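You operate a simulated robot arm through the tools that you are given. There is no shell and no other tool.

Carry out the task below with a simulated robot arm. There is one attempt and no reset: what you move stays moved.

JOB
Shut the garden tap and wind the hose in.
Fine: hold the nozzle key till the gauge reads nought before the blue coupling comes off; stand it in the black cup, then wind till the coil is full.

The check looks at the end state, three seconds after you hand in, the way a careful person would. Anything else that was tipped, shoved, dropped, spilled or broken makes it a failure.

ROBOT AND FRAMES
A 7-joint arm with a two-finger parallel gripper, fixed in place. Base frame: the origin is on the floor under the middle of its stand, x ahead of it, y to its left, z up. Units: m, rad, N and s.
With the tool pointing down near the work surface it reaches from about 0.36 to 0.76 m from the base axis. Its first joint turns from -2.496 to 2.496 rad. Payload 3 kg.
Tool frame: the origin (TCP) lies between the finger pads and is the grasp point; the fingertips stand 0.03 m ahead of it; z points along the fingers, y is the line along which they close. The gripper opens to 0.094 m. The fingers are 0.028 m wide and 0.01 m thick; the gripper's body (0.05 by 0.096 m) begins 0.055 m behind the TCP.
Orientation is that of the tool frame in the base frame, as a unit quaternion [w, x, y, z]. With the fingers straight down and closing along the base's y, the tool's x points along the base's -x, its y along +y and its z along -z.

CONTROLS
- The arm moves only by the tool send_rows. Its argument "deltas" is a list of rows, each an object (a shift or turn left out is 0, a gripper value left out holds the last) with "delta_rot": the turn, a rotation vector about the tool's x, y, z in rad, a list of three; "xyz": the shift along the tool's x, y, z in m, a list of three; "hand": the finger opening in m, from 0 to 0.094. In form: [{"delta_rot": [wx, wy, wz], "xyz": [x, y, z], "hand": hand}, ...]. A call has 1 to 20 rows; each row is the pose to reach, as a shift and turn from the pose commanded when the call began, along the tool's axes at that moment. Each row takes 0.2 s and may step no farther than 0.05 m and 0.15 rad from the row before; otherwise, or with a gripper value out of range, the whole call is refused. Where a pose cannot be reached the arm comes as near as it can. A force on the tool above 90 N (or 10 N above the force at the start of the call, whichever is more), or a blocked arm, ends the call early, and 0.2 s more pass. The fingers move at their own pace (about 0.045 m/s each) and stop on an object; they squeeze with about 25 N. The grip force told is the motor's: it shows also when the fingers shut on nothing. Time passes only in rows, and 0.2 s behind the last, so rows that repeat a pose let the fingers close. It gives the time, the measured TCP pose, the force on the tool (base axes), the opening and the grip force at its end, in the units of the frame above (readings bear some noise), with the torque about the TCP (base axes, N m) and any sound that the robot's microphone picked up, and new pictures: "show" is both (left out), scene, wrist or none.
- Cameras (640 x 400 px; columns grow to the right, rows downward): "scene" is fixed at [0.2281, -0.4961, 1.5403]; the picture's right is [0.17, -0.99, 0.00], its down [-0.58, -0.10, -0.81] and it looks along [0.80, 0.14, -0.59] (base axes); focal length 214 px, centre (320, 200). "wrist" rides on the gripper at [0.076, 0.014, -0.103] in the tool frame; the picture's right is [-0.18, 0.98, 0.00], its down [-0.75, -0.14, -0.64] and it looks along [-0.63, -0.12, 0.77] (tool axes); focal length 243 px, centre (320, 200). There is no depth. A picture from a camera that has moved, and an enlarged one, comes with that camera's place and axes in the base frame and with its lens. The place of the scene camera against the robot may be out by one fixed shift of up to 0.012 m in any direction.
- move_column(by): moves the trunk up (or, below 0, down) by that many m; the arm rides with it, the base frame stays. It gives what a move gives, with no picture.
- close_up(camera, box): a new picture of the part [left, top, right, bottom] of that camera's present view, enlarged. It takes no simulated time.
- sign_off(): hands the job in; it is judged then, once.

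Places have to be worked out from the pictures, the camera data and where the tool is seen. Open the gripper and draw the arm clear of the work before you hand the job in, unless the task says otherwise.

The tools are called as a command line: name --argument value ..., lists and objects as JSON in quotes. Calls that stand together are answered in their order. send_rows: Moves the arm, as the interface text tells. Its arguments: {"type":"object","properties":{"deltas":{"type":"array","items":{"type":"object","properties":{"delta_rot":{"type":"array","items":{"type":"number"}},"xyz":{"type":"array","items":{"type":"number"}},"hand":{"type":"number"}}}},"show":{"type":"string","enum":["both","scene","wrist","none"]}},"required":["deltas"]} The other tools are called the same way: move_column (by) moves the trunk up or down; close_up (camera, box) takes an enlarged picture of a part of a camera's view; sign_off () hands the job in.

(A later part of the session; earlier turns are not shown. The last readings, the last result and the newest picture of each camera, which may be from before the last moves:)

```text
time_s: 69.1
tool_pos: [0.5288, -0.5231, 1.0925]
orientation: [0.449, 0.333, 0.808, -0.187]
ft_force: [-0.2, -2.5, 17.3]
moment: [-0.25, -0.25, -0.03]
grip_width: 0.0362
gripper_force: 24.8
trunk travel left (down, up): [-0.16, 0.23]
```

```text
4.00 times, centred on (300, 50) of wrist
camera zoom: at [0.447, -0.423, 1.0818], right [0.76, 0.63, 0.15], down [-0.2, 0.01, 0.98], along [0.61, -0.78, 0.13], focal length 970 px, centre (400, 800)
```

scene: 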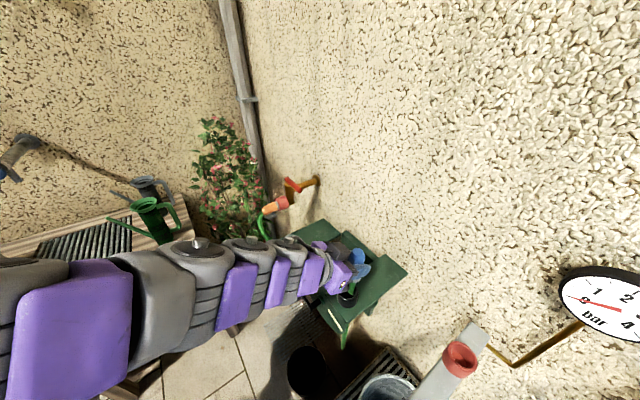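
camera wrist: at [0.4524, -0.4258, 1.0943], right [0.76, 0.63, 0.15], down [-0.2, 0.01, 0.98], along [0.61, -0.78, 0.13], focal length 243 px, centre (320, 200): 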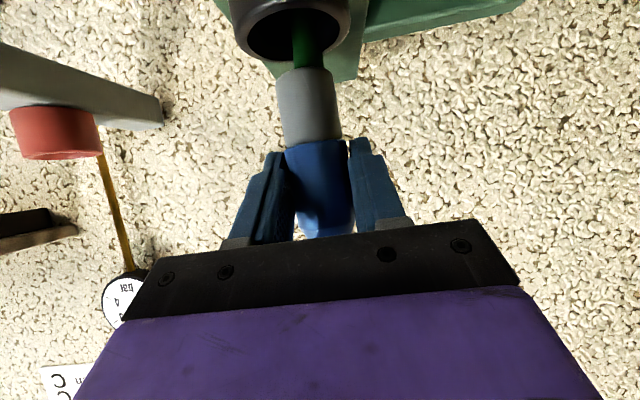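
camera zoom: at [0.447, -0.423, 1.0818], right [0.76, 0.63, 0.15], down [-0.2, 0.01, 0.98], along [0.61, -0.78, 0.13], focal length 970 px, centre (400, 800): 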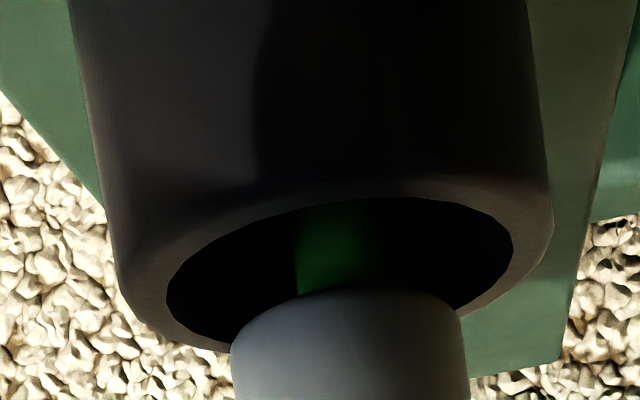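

Lowering met 17 N: the view and the force's offset show the coupling sits ~15 mm ahead of the TCP in the grip, so its far edge landed on the far rim. I'll raise the trunk again, shift back 16 mm, and re-check before lowering.

move_column --by 0.02

send_rows --deltas '[{"xyz": [0.003, -0.001, -0.0046]}, {"xyz": [0.0058, -0.002, -0.0093]}, {"xyz": [0.0087, -0.002, -0.0139]}, {"xyz": [0.0087, -0.002, -0.0139]}]' --show "wrist"

close_up --camera "wrist" --box '[220, 0, 380, 100]'

close_up --camera "scene" --box '[310, 230, 390, 310]'

```text
time_s: 69.8
tool_pos: [0.529, -0.5244, 1.11]
orientation: [0.448, 0.333, 0.809, -0.186]
ft_force: [0.0, -0.6, -0.3]
moment: [0.01, 0.04, 0.0]
grip_width: 0.0366
gripper_force: 24.9
trunk travel left (down, up): [-0.18, 0.21]
```

```text
time_s: 70.8
tool_pos: [0.5155, -0.5143, 1.1133]
orientation: [0.444, 0.336, 0.81, -0.186]
ft_force: [-0.7, 0.2, 0.0]
moment: [0.03, 0.0, -0.04]
grip_width: 0.0362
gripper_force: 24.6
trunk travel left (down, up): [-0.18, 0.21]
camera wrist: at [0.4352, -0.4137, 1.1013], right [0.77, 0.63, 0.15], down [-0.19, 0.0, 0.98], along [0.61, -0.78, 0.12], focal length 243 px, centre (320, 200)
```

wrist: 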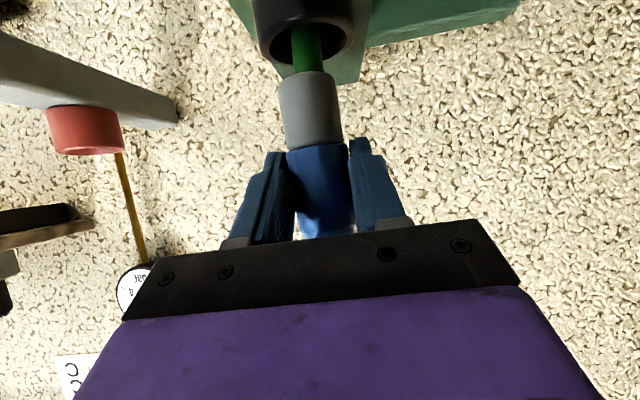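

```text
4.00 times, centred on (300, 50) of wrist
camera zoom: at [0.4352, -0.4137, 1.1013], right [0.77, 0.63, 0.15], down [-0.19, 0.0, 0.98], along [0.61, -0.78, 0.12], focal length 970 px, centre (400, 800)
```

zoom: 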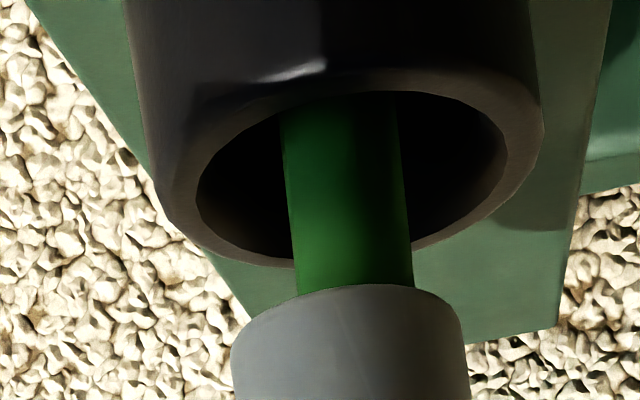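

```text
5.00 times, centred on (350, 270) of scene
camera zoom: at [0.2281, -0.4961, 1.5403], right [0.17, -0.99, 0.0], down [-0.58, -0.1, -0.81], along [0.8, 0.14, -0.59], focal length 1072 px, centre (170, -150)
```

zoom: 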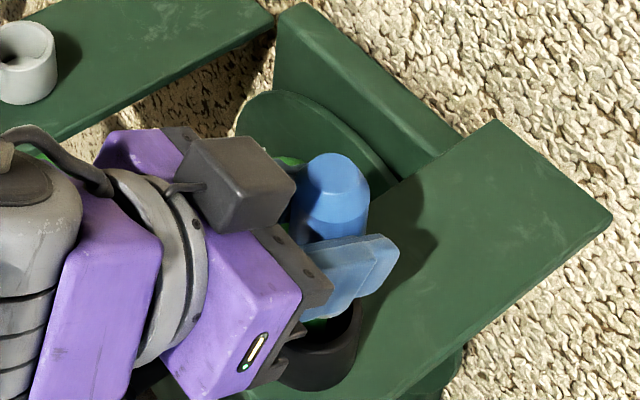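

Projection of both the rim centre and the spigot now agree to ~2 mm. I'll nudge 2 mm to tool +y and lower the trunk 3 cm, watching the force.

send_rows --deltas '[{"xyz": [0, 0.002, 0]}, {"xyz": [0, 0.002, 0]}]' --show "none"

move_column --by -0.03

close_up --camera "wrist" --box '[220, 0, 380, 100]'

```text
time_s: 71.4
tool_pos: [0.5177, -0.5125, 1.1119]
orientation: [0.444, 0.335, 0.81, -0.187]
ft_force: [-0.5, -0.3, -0.8]
moment: [-0.02, 0.03, 0.01]
grip_width: 0.0362
gripper_force: 24.7
trunk travel left (down, up): [-0.18, 0.21]
```

```text
time_s: 72.2
tool_pos: [0.5184, -0.513, 1.0822]
orientation: [0.444, 0.335, 0.81, -0.186]
ft_force: [0.7, 1.1, -1.1]
moment: [0.01, -0.09, 0.01]
grip_width: 0.0364
gripper_force: 25.2
trunk travel left (down, up): [-0.15, 0.24]
```

```text
4.00 times, centred on (300, 50) of wrist
camera zoom: at [0.4368, -0.4121, 1.0717], right [0.76, 0.63, 0.15], down [-0.19, 0.0, 0.98], along [0.61, -0.78, 0.12], focal length 970 px, centre (400, 800)
```

zoom: 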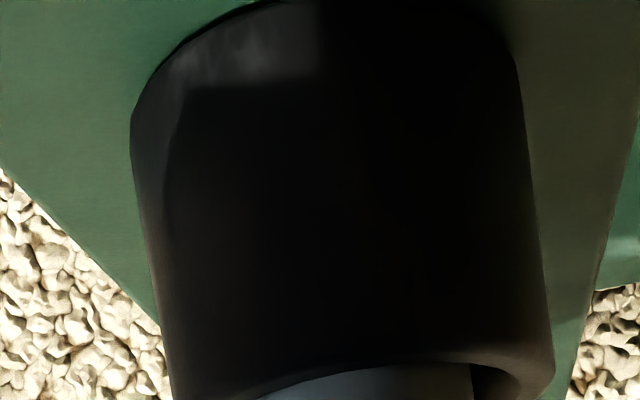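

The spigot slid into the cup with no contact force. I'll lower another 15 mm (fingers still clear of the rim) and check.

move_column --by -0.015

close_up --camera "wrist" --box '[200, 0, 440, 240]'

close_up --camera "scene" --box '[310, 230, 390, 310]'

```text
time_s: 72.8
tool_pos: [0.5185, -0.5135, 1.0664]
orientation: [0.444, 0.334, 0.81, -0.186]
ft_force: [2.4, 0.0, 0.0]
moment: [0.02, -0.05, 0.03]
grip_width: 0.036
gripper_force: 25.1
trunk travel left (down, up): [-0.135, 0.255]
```

```text
1.67 times, centred on (320, 120) of wrist
camera zoom: at [0.4369, -0.412, 1.0565], right [0.76, 0.63, 0.15], down [-0.19, 0.0, 0.98], along [0.61, -0.78, 0.12], focal length 404 px, centre (320, 333)
```

zoom: 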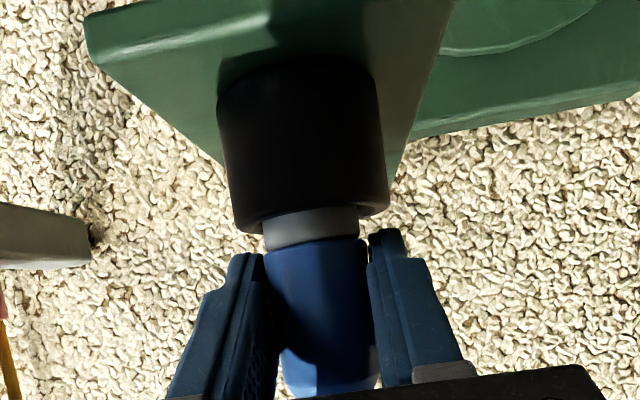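

```text
5.00 times, centred on (350, 270) of scene
camera zoom: at [0.2281, -0.4961, 1.5403], right [0.17, -0.99, 0.0], down [-0.58, -0.1, -0.81], along [0.8, 0.14, -0.59], focal length 1072 px, centre (170, -150)
```

zoom: 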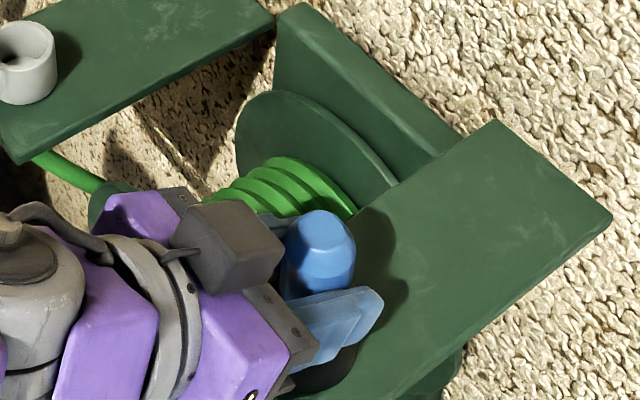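

The spigot is ~2.5 cm into the cup, no load. I'll lower 6 mm more and then open the fingers slowly to let it settle.

move_column --by -0.006

send_rows --deltas '[{"xyz": [0, 0, 0], "hand": 0.04}, {"xyz": [0, 0, 0], "hand": 0.045}, {"xyz": [0, 0, 0], "hand": 0.055}, {"xyz": [0, 0, 0], "hand": 0.062}, {"xyz": [0, 0, 0], "hand": 0.062}]' --show "both"

close_up --camera "wrist" --box '[200, 0, 440, 240]'

```text
time_s: 73.3
tool_pos: [0.5177, -0.5118, 1.0627]
orientation: [0.446, 0.333, 0.81, -0.187]
ft_force: [10.1, -4.3, 18.4]
moment: [-0.07, -0.76, -0.02]
grip_width: 0.0362
gripper_force: 25.0
trunk travel left (down, up): [-0.129, 0.261]
```

```text
time_s: 74.5
tool_pos: [0.5176, -0.5128, 1.0631]
orientation: [0.445, 0.335, 0.809, -0.187]
ft_force: [17.9, -11.8, 39.3]
moment: [-0.85, -1.03, -0.19]
grip_width: 0.0381
gripper_force: 0.0
trunk travel left (down, up): [-0.129, 0.261]
camera wrist: at [0.4361, -0.4125, 1.0525], right [0.76, 0.63, 0.15], down [-0.2, 0.0, 0.98], along [0.61, -0.78, 0.12], focal length 243 px, centre (320, 200)
```

scene: 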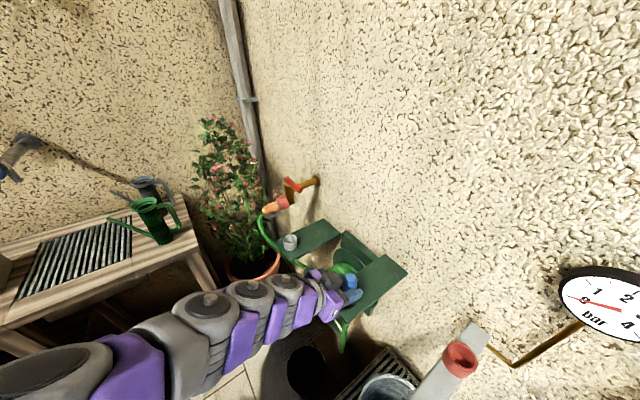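
wrist: 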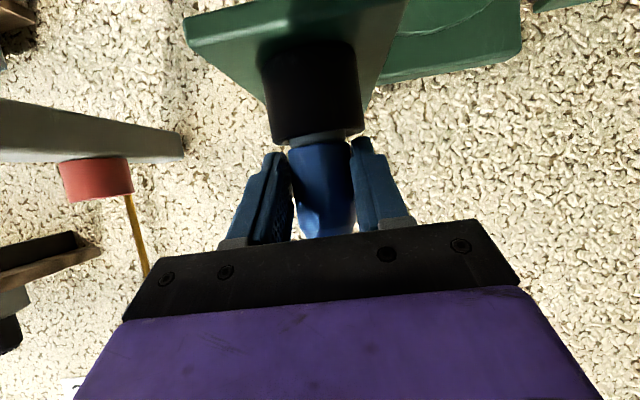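

```text
1.67 times, centred on (320, 120) of wrist
camera zoom: at [0.4361, -0.4125, 1.0525], right [0.76, 0.63, 0.15], down [-0.2, 0.0, 0.98], along [0.61, -0.78, 0.12], focal length 404 px, centre (320, 333)
```

zoom: 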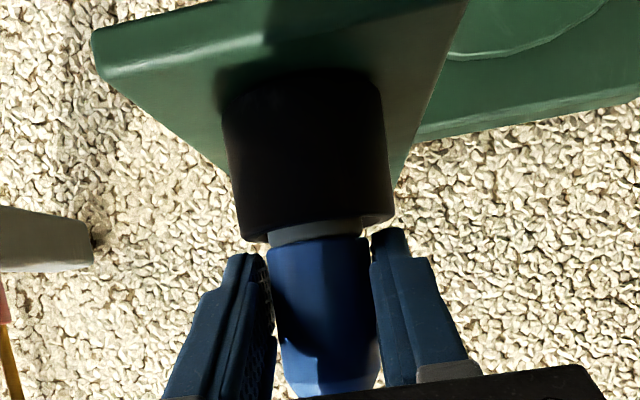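

Contact: 39 N upward and the fingers barely opened, so the fingertips/spigot are now bearing on the cup. I'll raise the trunk slightly to unload before opening.

move_column --by 0.006

send_rows --deltas '[{"xyz": [0, 0, 0], "hand": 0.062}, {"xyz": [0, 0, 0], "hand": 0.062}]' --show "wrist"

close_up --camera "wrist" --box '[200, 0, 440, 240]'

```text
time_s: 75.1
tool_pos: [0.5198, -0.5124, 1.0638]
orientation: [0.443, 0.334, 0.811, -0.183]
ft_force: [11.2, -5.5, 5.4]
moment: [-0.21, -0.39, 0.24]
grip_width: 0.0449
gripper_force: 0.1
trunk travel left (down, up): [-0.135, 0.255]
```

```text
time_s: 75.7
tool_pos: [0.5168, -0.5125, 1.0664]
orientation: [0.444, 0.335, 0.81, -0.186]
ft_force: [-0.7, 0.0, 0.1]
moment: [0.01, 0.01, -0.01]
grip_width: 0.0619
gripper_force: 0.0
trunk travel left (down, up): [-0.135, 0.255]
camera wrist: at [0.4362, -0.4119, 1.0565], right [0.77, 0.63, 0.15], down [-0.19, 0.0, 0.98], along [0.61, -0.78, 0.12], focal length 243 px, centre (320, 200)
```

wrist: 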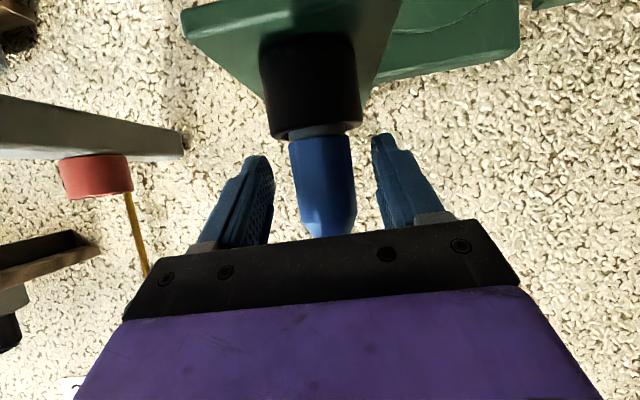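

```text
1.67 times, centred on (320, 120) of wrist
camera zoom: at [0.4362, -0.4119, 1.0565], right [0.77, 0.63, 0.15], down [-0.19, 0.0, 0.98], along [0.61, -0.78, 0.12], focal length 404 px, centre (320, 333)
```

zoom: 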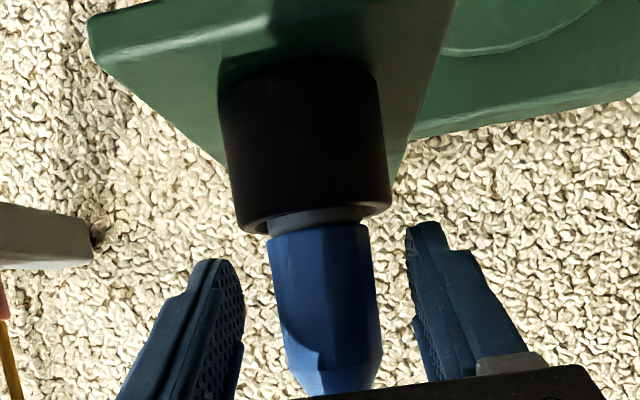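

The coupling stands upright in the black cup and the fingers are clear. I'll raise the trunk straight up to leave it undisturbed, then look.

move_column --by 0.11

send_rows --deltas '[{"xyz": [0, 0, 0], "hand": 0.062}]' --show "both"

close_up --camera "scene" --box '[270, 220, 430, 340]'

```text
time_s: 77.1
tool_pos: [0.5186, -0.5133, 1.1752]
orientation: [0.444, 0.334, 0.81, -0.185]
ft_force: [-0.3, -0.1, 0.5]
moment: [-0.05, 0.01, 0.01]
grip_width: 0.0619
gripper_force: 0.0
trunk travel left (down, up): [-0.245, 0.145]
```

```text
time_s: 77.5
tool_pos: [0.5179, -0.5129, 1.1766]
orientation: [0.444, 0.335, 0.81, -0.186]
ft_force: [-1.0, 0.1, 0.0]
moment: [0.02, 0.0, 0.03]
grip_width: 0.0621
gripper_force: 0.1
trunk travel left (down, up): [-0.245, 0.145]
camera wrist: at [0.4368, -0.4124, 1.1666], right [0.77, 0.63, 0.15], down [-0.19, 0.0, 0.98], along [0.61, -0.78, 0.12], focal length 243 px, centre (320, 200)
```

scene: 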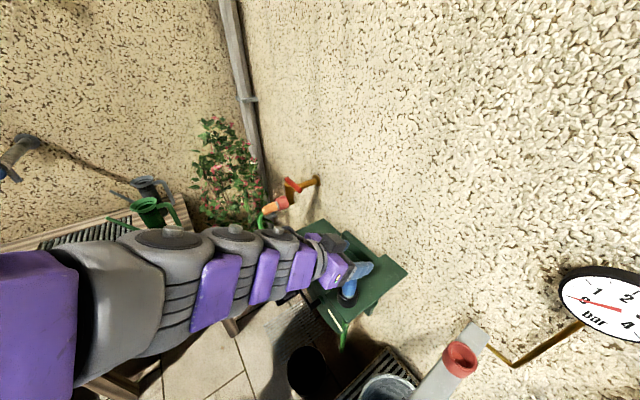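
wrist: 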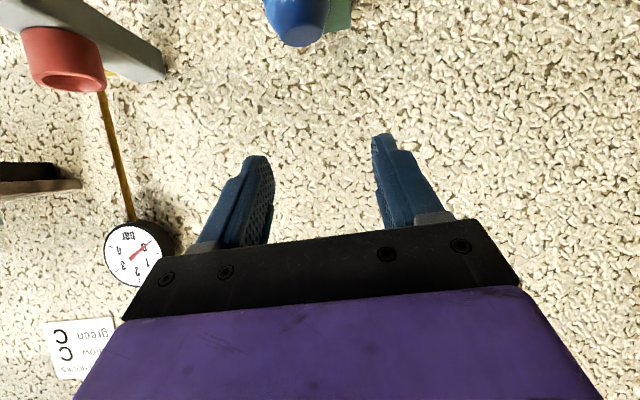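

```text
3.33 times, centred on (350, 280) of scene
camera zoom: at [0.2281, -0.4961, 1.5403], right [0.17, -0.99, 0.0], down [-0.58, -0.1, -0.81], along [0.8, 0.14, -0.59], focal length 715 px, centre (220, -67)
```

zoom: 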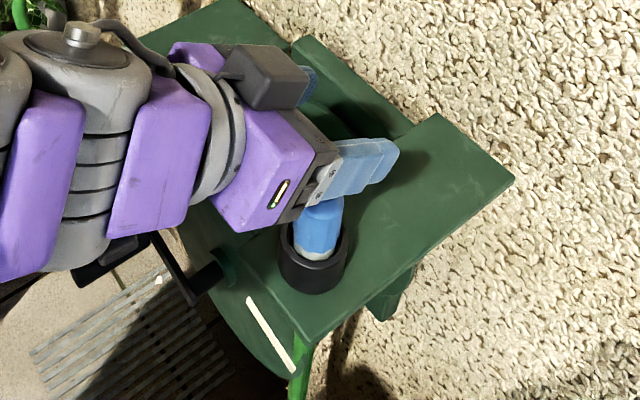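

The blue coupling stands in the black cup. I'll read the notice fully now that it is visible, since it may concern winding direction.

close_up --camera "wrist" --box '[30, 300, 130, 390]'

close_up --camera "wrist" --box '[220, 0, 420, 100]'

```text
4.44 times, centred on (80, 345) of wrist
camera zoom: at [0.4368, -0.4124, 1.1666], right [0.77, 0.63, 0.15], down [-0.19, 0.0, 0.98], along [0.61, -0.78, 0.12], focal length 1078 px, centre (1387, -444)
```

zoom: 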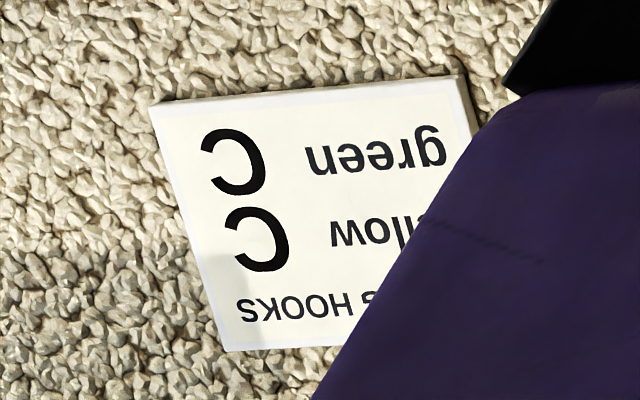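

```text
3.20 times, centred on (320, 50) of wrist
camera zoom: at [0.4368, -0.4124, 1.1666], right [0.77, 0.63, 0.15], down [-0.19, 0.0, 0.98], along [0.61, -0.78, 0.12], focal length 776 px, centre (320, 680)
```

zoom: 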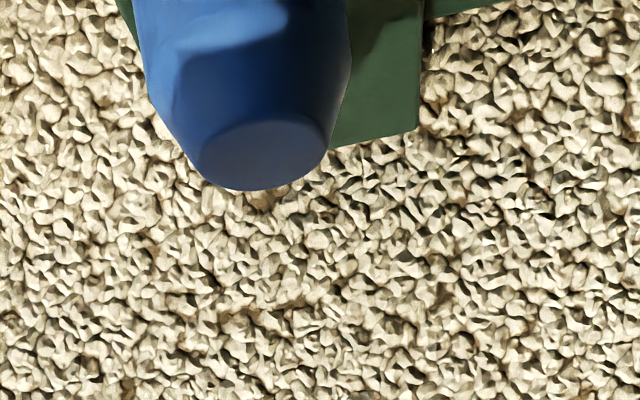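

The notice is about "hooks", not the reel. Next is the crank: from earlier views its hub is near (0.60, -0.42, 0.81) and the handle sticks out toward the robot from about (0.64, -0.35) to (0.577, -0.294), z≈0.80. I'll move across, away from the cup, then lower the trunk for a close look.

send_rows --deltas '[{"xyz": [0.0125, 0.0195, -0.0198]}, {"xyz": [0.0251, 0.0389, -0.0395]}, {"xyz": [0.0376, 0.0584, -0.0593]}, {"xyz": [0.0502, 0.0778, -0.079]}, {"xyz": [0.0627, 0.0973, -0.0988]}, {"xyz": [0.0752, 0.1167, -0.1185]}, {"xyz": [0.0878, 0.1362, -0.1383]}, {"xyz": [0.1003, 0.1556, -0.158]}, {"xyz": [0.1129, 0.1751, -0.1778]}, {"xyz": [0.1254, 0.1945, -0.1975]}, {"xyz": [0.1254, 0.1945, -0.1975]}]' --show "both"

close_up --camera "scene" --box '[260, 220, 420, 360]'

```text
time_s: 79.9
tool_pos: [0.5091, -0.2149, 1.1759]
orientation: [0.443, 0.335, 0.81, -0.186]
ft_force: [0.4, 0.1, -0.4]
moment: [0.01, 0.02, -0.02]
grip_width: 0.0621
gripper_force: 0.1
out of reach, approached as far as the arm can: row 2, 3, 4, 5, 6, 9, 10, 11
trunk travel left (down, up): [-0.245, 0.145]
camera wrist: at [0.4284, -0.1142, 1.1664], right [0.77, 0.62, 0.15], down [-0.19, 0.0, 0.98], along [0.61, -0.78, 0.12], focal length 243 px, centre (320, 200)
```

scene: 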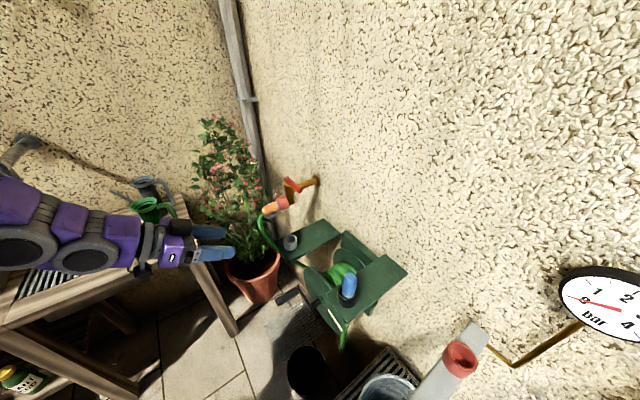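
wrist: 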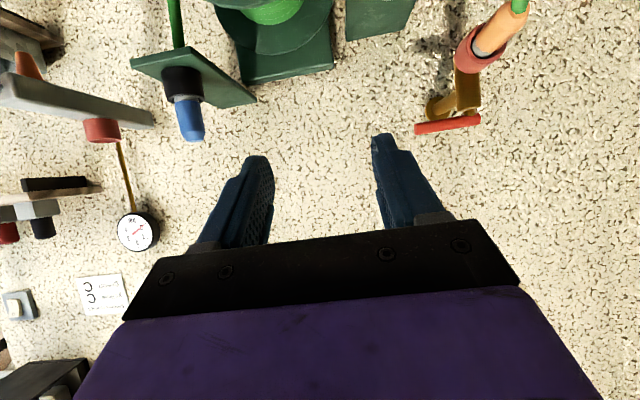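

```text
2.86 times, centred on (340, 290) of scene
camera zoom: at [0.2281, -0.4961, 1.5403], right [0.17, -0.99, 0.0], down [-0.58, -0.1, -0.81], along [0.8, 0.14, -0.59], focal length 613 px, centre (263, -57)
```

zoom: 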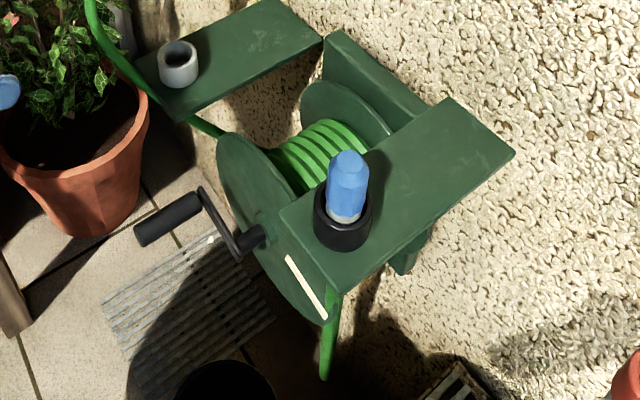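

The coupling stands cleanly in the cup, and the hose hangs off the drum's right side. I'll lower the trunk to look at the crank face-on, and read the notice meanwhile.

close_up --camera "wrist" --box '[70, 265, 150, 325]'

move_column --by -0.2

send_rows --deltas '[{"xyz": [0, 0, 0]}]' --show "wrist"

```text
6.67 times, centred on (110, 295) of wrist
camera zoom: at [0.4284, -0.1142, 1.1664], right [0.77, 0.62, 0.15], down [-0.19, 0.0, 0.98], along [0.61, -0.78, 0.12], focal length 1618 px, centre (1720, -433)
```

zoom: 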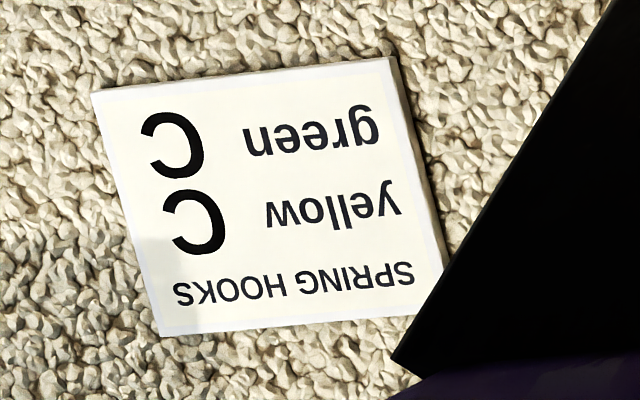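

```text
time_s: 82.1
tool_pos: [0.5081, -0.2138, 0.9764]
orientation: [0.443, 0.335, 0.81, -0.186]
ft_force: [-0.3, 0.6, 0.2]
moment: [0.0, 0.01, -0.02]
grip_width: 0.0621
gripper_force: 0.1
trunk travel left (down, up): [-0.045, 0.345]
```

```text
time_s: 82.5
tool_pos: [0.51, -0.2137, 0.9756]
orientation: [0.443, 0.335, 0.81, -0.187]
ft_force: [0.1, -0.2, 0.1]
moment: [-0.03, 0.0, 0.03]
grip_width: 0.0619
gripper_force: 0.1
trunk travel left (down, up): [-0.045, 0.345]
camera wrist: at [0.4284, -0.1131, 0.9664], right [0.77, 0.63, 0.15], down [-0.19, 0.0, 0.98], along [0.61, -0.78, 0.12], focal length 243 px, centre (320, 200)
```

wrist: 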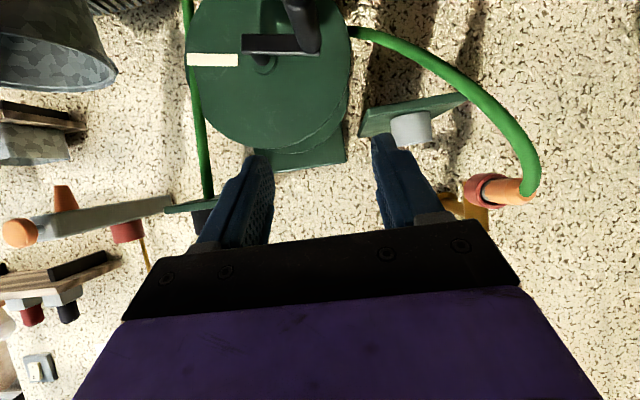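

That notice concerns spring hooks elsewhere, so it's irrelevant. The reel's front flange, white mark, crank arm and handle are in view; enlarging.

close_up --camera "wrist" --box '[170, 0, 370, 170]'

close_up --camera "scene" --box '[260, 250, 370, 340]'

```text
2.35 times, centred on (270, 85) of wrist
camera zoom: at [0.4284, -0.1131, 0.9664], right [0.77, 0.63, 0.15], down [-0.19, 0.0, 0.98], along [0.61, -0.78, 0.12], focal length 571 px, centre (438, 471)
```

zoom: 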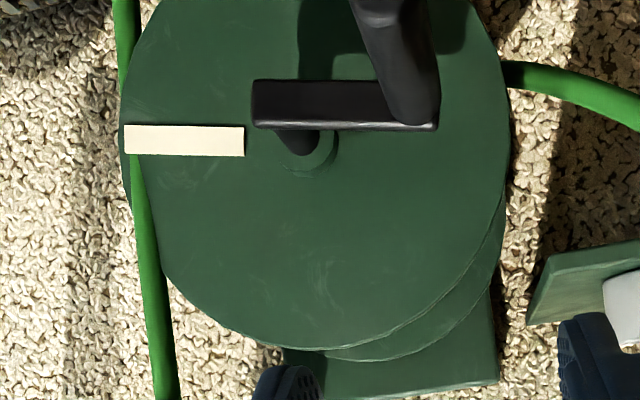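

```text
4.44 times, centred on (315, 295) of scene
camera zoom: at [0.2281, -0.4961, 1.5403], right [0.17, -0.99, 0.0], down [-0.58, -0.1, -0.81], along [0.8, 0.14, -0.59], focal length 953 px, centre (342, -222)
```

zoom: 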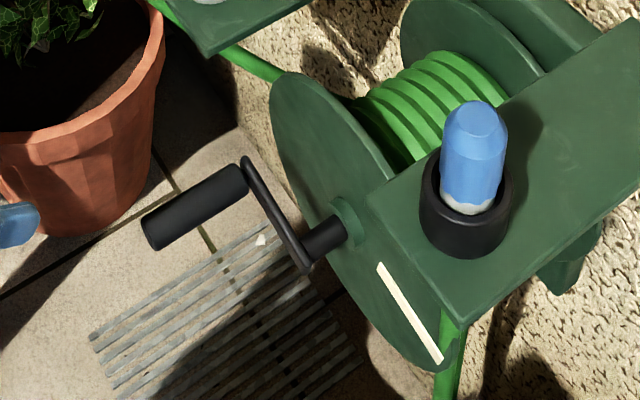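

Geometry is now clear: hub axis at lateral L≈0.130 (along +(0.707,0.707)), z≈0.803; the handle (Ø≈28 mm, 8 cm long) is at the 9-o'clock position, crank radius ≈0.070 m, pointing at the robot. I'll drop the trunk the rest of the way and level the tool in line with the handle, tips ~2 cm short.

move_column --by -0.045

send_rows --deltas '[{"xyz": [0.0117, -0.0017, 0.018], "delta_rot": [0, -0.0946, 0]}, {"xyz": [0.0233, -0.0033, 0.0359], "delta_rot": [0, -0.1892, 0]}, {"xyz": [0.035, -0.005, 0.0539], "delta_rot": [0, -0.2838, 0]}, {"xyz": [0.0467, -0.0066, 0.0719], "delta_rot": [0, -0.3783, 0]}, {"xyz": [0.0583, -0.0083, 0.0898], "delta_rot": [0, -0.4729, 0]}, {"xyz": [0.07, -0.0099, 0.1078], "delta_rot": [0, -0.5675, 0]}, {"xyz": [0.07, -0.0099, 0.1078], "delta_rot": [0, -0.5675, 0]}]' --show "both"

close_up --camera "scene" --box '[240, 250, 370, 340]'

```text
time_s: 83.3
tool_pos: [0.5086, -0.2139, 0.9317]
orientation: [0.444, 0.335, 0.81, -0.186]
ft_force: [0.6, 0.4, 0.6]
moment: [-0.02, 0.03, 0.0]
grip_width: 0.0618
gripper_force: 0.0
trunk travel left (down, up): [0.0, 0.39]
```

```text
time_s: 84.9
tool_pos: [0.5483, -0.2338, 0.8389]
orientation: [0.645, 0.269, 0.655, -0.288]
ft_force: [0.5, -0.4, -0.4]
moment: [-0.02, 0.01, 0.02]
grip_width: 0.0621
gripper_force: 0.0
out of reach, approached as far as the arm can: row 1, 2, 3, 5, 6, 7
trunk travel left (down, up): [0.0, 0.39]
camera wrist: at [0.4846, -0.1511, 0.7613], right [0.71, 0.68, 0.15], down [-0.53, 0.38, 0.76], along [0.46, -0.62, 0.63], focal length 243 px, centre (320, 200)
```

scene: 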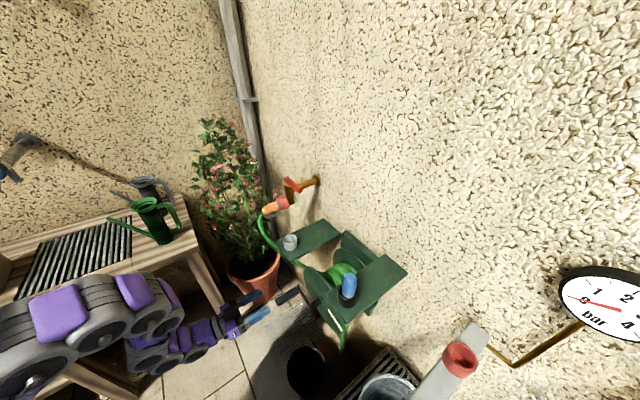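
wrist: 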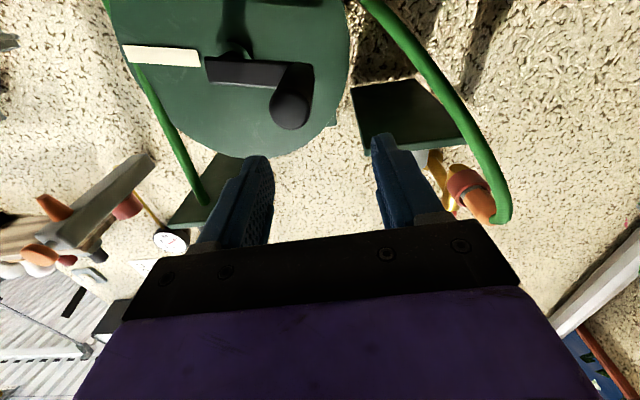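

```text
4.44 times, centred on (305, 295) of scene
camera zoom: at [0.2281, -0.4961, 1.5403], right [0.17, -0.99, 0.0], down [-0.58, -0.1, -0.81], along [0.8, 0.14, -0.59], focal length 953 px, centre (387, -222)
```

zoom: 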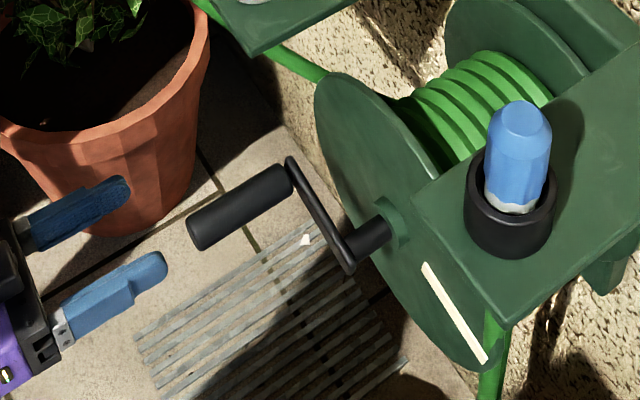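

The arm folds too tightly to start that far back, but it's better further forward. I'll go up over the handle, forward, and then come down on it with the fingers straddling it from above.

send_rows --deltas '[{"xyz": [-0.025, 0, 0]}, {"xyz": [-0.05, 0, 0]}, {"xyz": [-0.07, 0, 0.005]}, {"xyz": [-0.07, -0.0075, 0.0318]}, {"xyz": [-0.07, -0.015, 0.0635]}, {"xyz": [-0.0696, -0.0224, 0.0953]}, {"xyz": [-0.0696, -0.0224, 0.0953]}]' --show "both"

close_up --camera "scene" --box '[240, 250, 370, 340]'

```text
time_s: 86.5
tool_pos: [0.5981, -0.3193, 0.9102]
orientation: [0.652, 0.27, 0.654, -0.272]
ft_force: [0.7, 0.1, -0.1]
moment: [0.01, 0.0, 0.03]
grip_width: 0.0621
gripper_force: 0.1
trunk travel left (down, up): [0.0, 0.39]
camera wrist: at [0.5352, -0.2369, 0.8325], right [0.7, 0.7, 0.18], down [-0.55, 0.36, 0.75], along [0.46, -0.62, 0.63], focal length 243 px, centre (320, 200)
```

scene: 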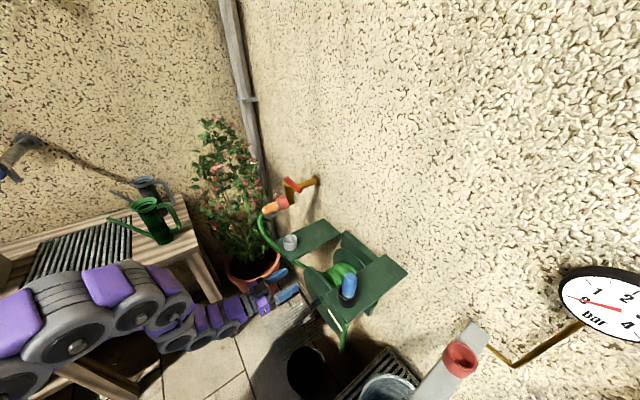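
wrist: 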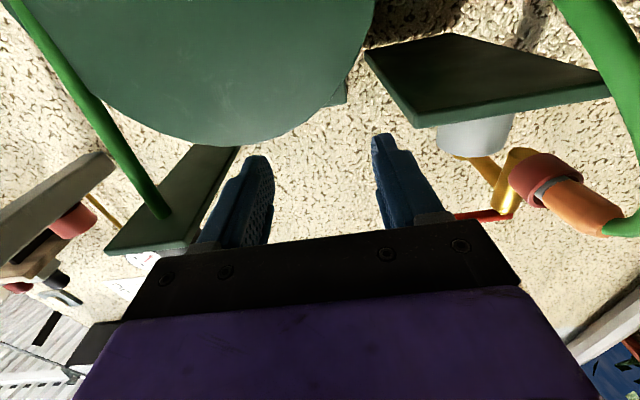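

```text
4.44 times, centred on (305, 295) of scene
camera zoom: at [0.2281, -0.4961, 1.5403], right [0.17, -0.99, 0.0], down [-0.58, -0.1, -0.81], along [0.8, 0.14, -0.59], focal length 953 px, centre (387, -222)
```

zoom: 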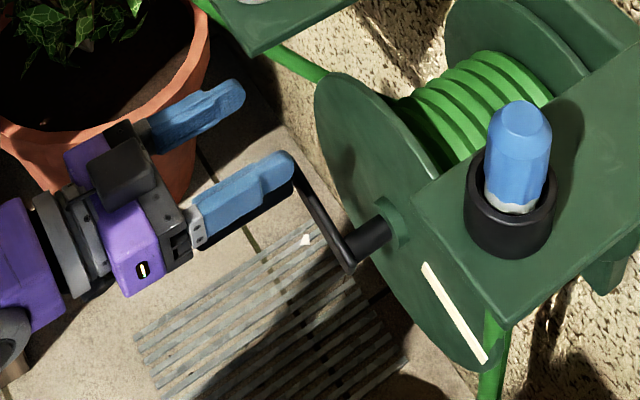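

I'm directly over the handle (g 0.649, L 0.197) with fingers open. I'll descend 9.5 cm so they straddle it.

send_rows --deltas '[{"xyz": [0.02, 0.001, 0]}, {"xyz": [0.04, 0.002, 0]}, {"xyz": [0.06, 0.0025, 0]}, {"xyz": [0.08, 0.0025, 0]}, {"xyz": [0.0955, 0.0025, 0]}, {"xyz": [0.0955, 0.0025, 0]}]' --show "both"

close_up --camera "scene" --box '[240, 250, 370, 340]'

```text
time_s: 87.9
tool_pos: [0.6176, -0.3068, 0.8265]
orientation: [0.645, 0.269, 0.656, -0.284]
ft_force: [0.1, -0.3, -0.2]
moment: [0.0, -0.03, -0.01]
grip_width: 0.062
gripper_force: 0.6
out of reach, approached as far as the arm can: row 2, 3, 4, 5, 6
trunk travel left (down, up): [0.0, 0.39]
camera wrist: at [0.5544, -0.2233, 0.7504], right [0.71, 0.68, 0.16], down [-0.53, 0.38, 0.76], along [0.46, -0.63, 0.63], focal length 243 px, centre (320, 200)
```

scene: 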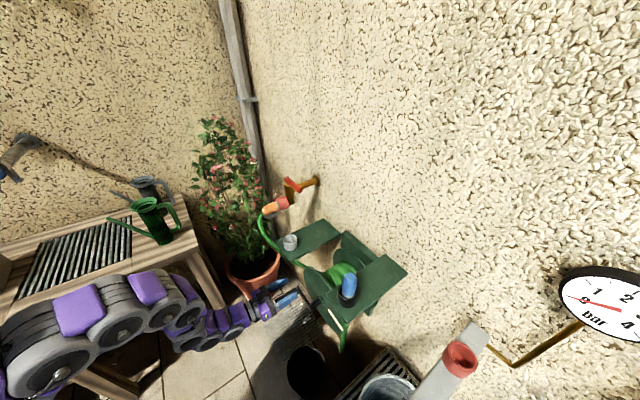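
wrist: 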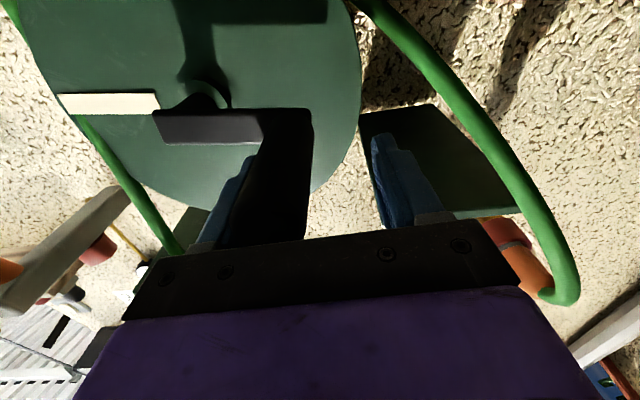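

```text
4.44 times, centred on (305, 295) of scene
camera zoom: at [0.2281, -0.4961, 1.5403], right [0.17, -0.99, 0.0], down [-0.58, -0.1, -0.81], along [0.8, 0.14, -0.59], focal length 953 px, centre (387, -222)
```

zoom: 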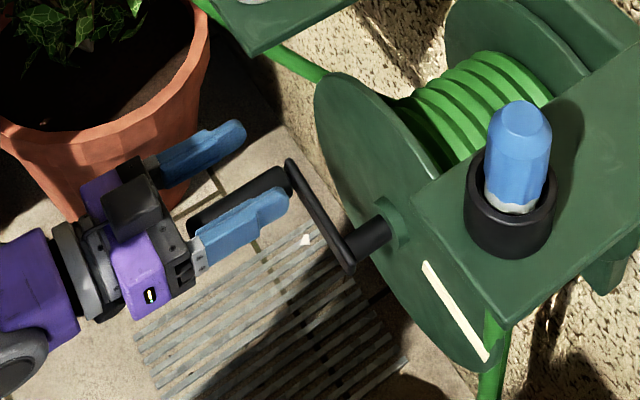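

With a level tool the arm can't get low enough, so I'll lift off and re-approach with the tool pointing mostly down (tilt ≈0.4), fingers straddling the handle from above — the grip plane is the same.

send_rows --deltas '[{"xyz": [-0.03, 0, 0]}, {"xyz": [-0.06, 0, 0]}, {"xyz": [-0.09, -0.005, -0.003]}, {"xyz": [-0.1035, -0.01, -0.0068], "delta_rot": [0, 0.13, 0]}, {"xyz": [-0.1035, -0.015, -0.01], "delta_rot": [0, 0.26, 0]}, {"xyz": [-0.1035, -0.02, -0.0136], "delta_rot": [0, 0.39, 0]}, {"xyz": [-0.1035, -0.02, -0.0136], "delta_rot": [0, 0.52, 0]}, {"xyz": [-0.1035, -0.02, -0.0136], "delta_rot": [0, 0.65, 0]}, {"xyz": [-0.1035, -0.02, -0.0136], "delta_rot": [0, 0.78, 0]}, {"xyz": [-0.1035, -0.02, -0.0136], "delta_rot": [0, 0.91, 0]}, {"xyz": [-0.1035, -0.02, -0.0136], "delta_rot": [0, 1.04, 0]}, {"xyz": [-0.1035, -0.02, -0.0136], "delta_rot": [0, 1.17, 0]}, {"xyz": [-0.1035, -0.02, -0.0136], "delta_rot": [0, 1.17, 0]}]' --show "both"

close_up --camera "scene" --box '[240, 250, 370, 340]'

```text
time_s: 90.7
tool_pos: [0.5956, -0.3108, 0.9326]
orientation: [0.182, 0.375, 0.906, -0.078]
ft_force: [0.6, -0.6, 0.3]
moment: [0.05, 0.01, -0.03]
grip_width: 0.0618
gripper_force: 0.1
trunk travel left (down, up): [0.0, 0.39]
camera wrist: at [0.5274, -0.2215, 0.9962], right [0.82, 0.57, 0.07], down [0.22, -0.41, 0.88], along [0.54, -0.71, -0.46], focal length 243 px, centre (320, 200)
```

scene: 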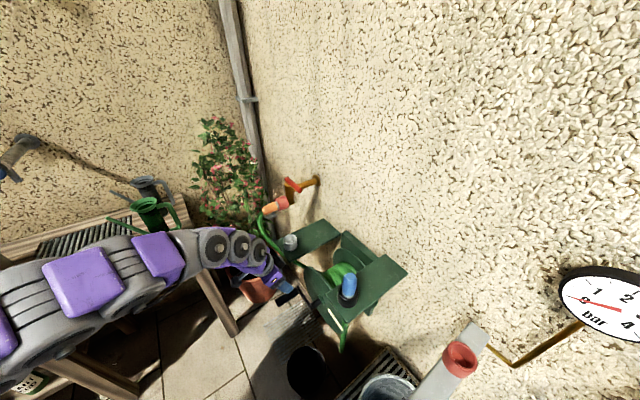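
wrist: 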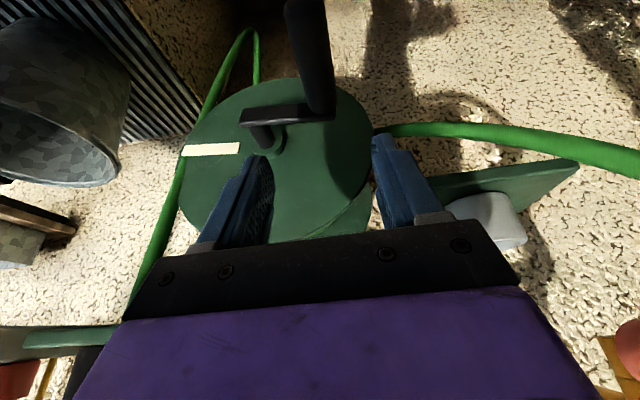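

```text
4.44 times, centred on (305, 295) of scene
camera zoom: at [0.2281, -0.4961, 1.5403], right [0.17, -0.99, 0.0], down [-0.58, -0.1, -0.81], along [0.8, 0.14, -0.59], focal length 953 px, centre (387, -222)
```

zoom: 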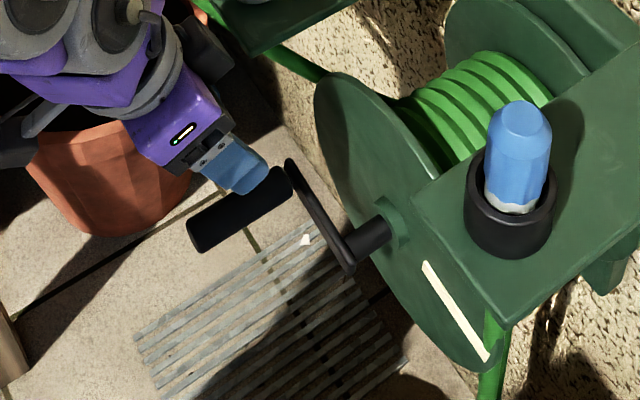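

The view from here shows the hose loop hanging from the drum's right side (L≈0.08 vs hub 0.13), so winding in means the right side going up — counter-clockwise seen from the front, handle going down first. I'm directly over the handle; descending to straddle it.

send_rows --deltas '[{"xyz": [0.0092, 0, 0.0218]}, {"xyz": [0.0184, 0, 0.0437]}, {"xyz": [0.0277, 0, 0.0655]}, {"xyz": [0.0369, 0, 0.0874]}, {"xyz": [0.0461, 0, 0.1092]}, {"xyz": [0.0461, 0, 0.1092]}]' --show "both"

close_up --camera "scene" --box '[240, 250, 370, 340]'

```text
time_s: 92.1
tool_pos: [0.5952, -0.3109, 0.8128]
orientation: [0.183, 0.374, 0.906, -0.079]
ft_force: [-0.4, -0.1, -1.4]
moment: [-0.02, -0.01, 0.02]
grip_width: 0.0617
gripper_force: 0.1
trunk travel left (down, up): [0.0, 0.39]
camera wrist: at [0.5276, -0.2226, 0.878], right [0.82, 0.57, 0.07], down [0.22, -0.41, 0.89], along [0.54, -0.71, -0.46], focal length 243 px, centre (320, 200)
```

scene: 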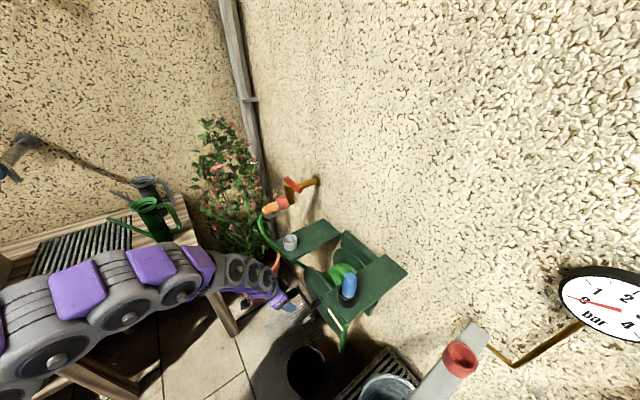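
wrist: 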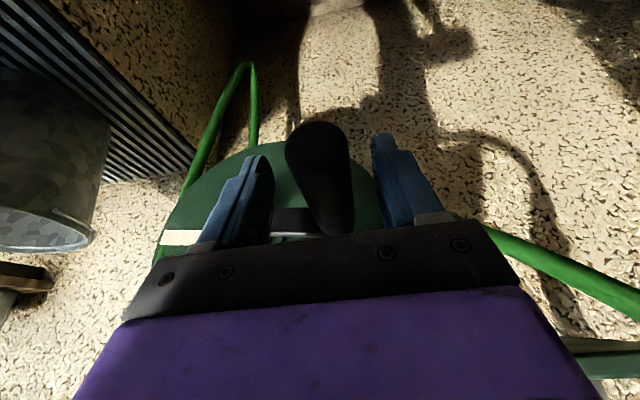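

```text
4.44 times, centred on (305, 295) of scene
camera zoom: at [0.2281, -0.4961, 1.5403], right [0.17, -0.99, 0.0], down [-0.58, -0.1, -0.81], along [0.8, 0.14, -0.59], focal length 953 px, centre (387, -222)
```

zoom: 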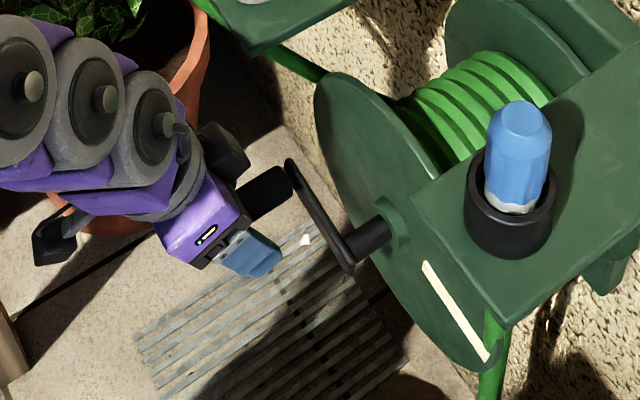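

The handle lies centred between the fingers. I'll grip it.

send_rows --deltas '[{"xyz": [0, 0, 0], "hand": 0.045}, {"xyz": [0, 0, 0], "hand": 0.03}, {"xyz": [0, 0, 0], "hand": 0.02}, {"xyz": [0, 0, 0], "hand": 0.02}, {"xyz": [0, 0, 0], "hand": 0.02}]' --show "wrist"

```text
time_s: 93.3
tool_pos: [0.598, -0.3095, 0.8143]
orientation: [0.184, 0.374, 0.905, -0.079]
ft_force: [22.1, 7.7, 1.7]
moment: [0.09, -0.04, -0.29]
grip_width: 0.031
gripper_force: 45.0
trunk travel left (down, up): [0.0, 0.39]
camera wrist: at [0.5295, -0.2204, 0.8786], right [0.81, 0.58, 0.07], down [0.22, -0.41, 0.89], along [0.54, -0.71, -0.46], focal length 243 px, centre (320, 200)
```

wrist: 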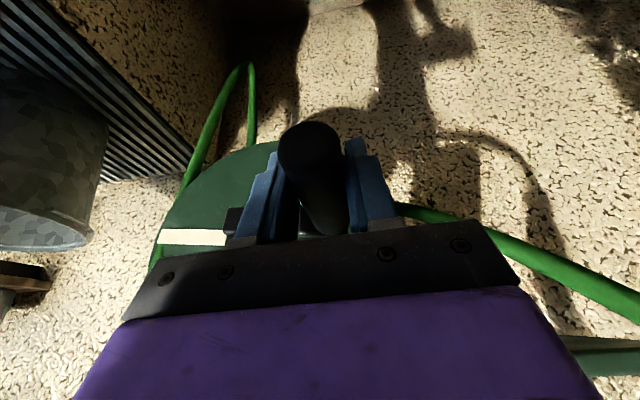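

Gripped (Ø31 mm), with ~21 N side load showing the true handle axis is a few mm further left. I'll relax by shifting +3 mm.

send_rows --deltas '[{"xyz": [0, 0.0015, 0]}, {"xyz": [0, 0.003, 0]}, {"xyz": [0, 0.003, 0]}]' --show "none"

```text
time_s: 94.1
tool_pos: [0.5989, -0.3089, 0.8139]
orientation: [0.181, 0.376, 0.905, -0.079]
ft_force: [15.2, 2.5, 2.0]
moment: [-0.23, -0.31, -0.16]
grip_width: 0.0313
gripper_force: 45.3
trunk travel left (down, up): [0.0, 0.39]
```

send_rows --deltas '[{"xyz": [0, 0.002, 0]}, {"xyz": [-0.0015, 0.004, 0.0005]}, {"xyz": [-0.0015, 0.004, 0.0005]}]' --show "none"

```text
time_s: 94.9
tool_pos: [0.5977, -0.3082, 0.812]
orientation: [0.181, 0.376, 0.905, -0.079]
ft_force: [-7.1, -7.2, -1.9]
moment: [-0.13, -0.07, 0.16]
grip_width: 0.0316
gripper_force: 45.1
trunk travel left (down, up): [0.0, 0.39]
```

The handle's axis is at L≈0.2047, z≈0.813. I'll try the first eighth of a turn, handle going down and round (counter-clockwise from the front), watching forces.

send_rows --deltas '[{"xyz": [0.0043, -0.0007, 0.0101]}, {"xyz": [0.008, -0.0015, 0.0188]}, {"xyz": [0.0116, -0.0032, 0.0275]}, {"xyz": [0.0151, -0.0064, 0.0357]}, {"xyz": [0.0185, -0.0105, 0.0438]}, {"xyz": [0.0185, -0.0105, 0.0438]}]' --show "both"

close_up --camera "scene" --box '[240, 250, 370, 340]'

```text
time_s: 96.3
tool_pos: [0.5915, -0.3157, 0.767]
orientation: [0.184, 0.375, 0.905, -0.078]
ft_force: [-16.2, -7.8, 8.3]
moment: [-0.18, -0.04, 0.19]
grip_width: 0.0313
gripper_force: 44.9
trunk travel left (down, up): [0.0, 0.39]
camera wrist: at [0.5235, -0.2266, 0.8313], right [0.82, 0.57, 0.07], down [0.21, -0.41, 0.89], along [0.54, -0.71, -0.46], focal length 243 px, centre (320, 200)
```

scene: 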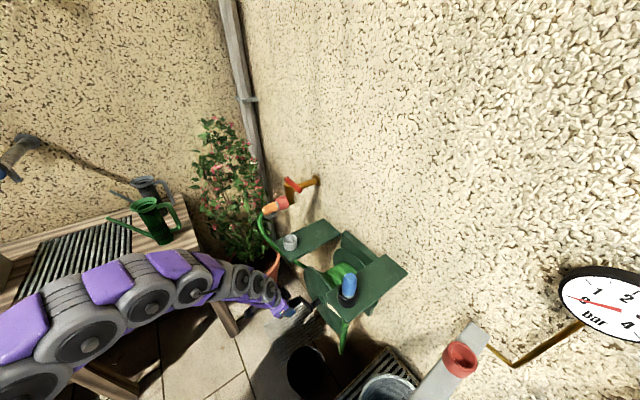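
wrist: 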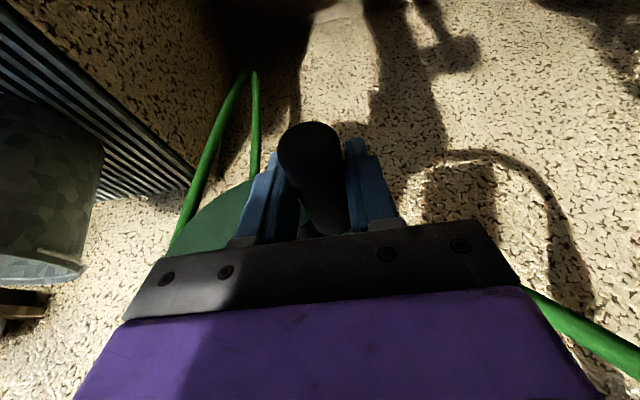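

```text
4.44 times, centred on (305, 295) of scene
camera zoom: at [0.2281, -0.4961, 1.5403], right [0.17, -0.99, 0.0], down [-0.58, -0.1, -0.81], along [0.8, 0.14, -0.59], focal length 953 px, centre (387, -222)
```

zoom: 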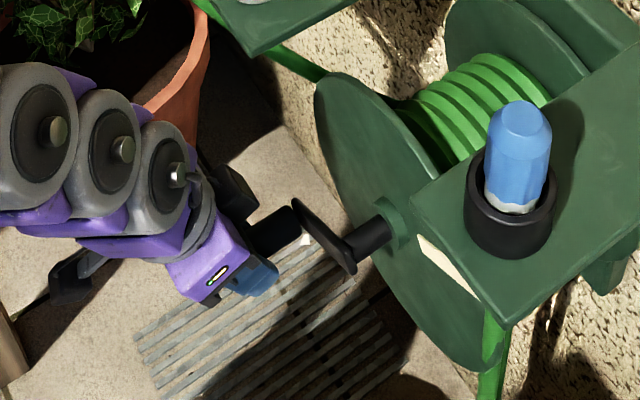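

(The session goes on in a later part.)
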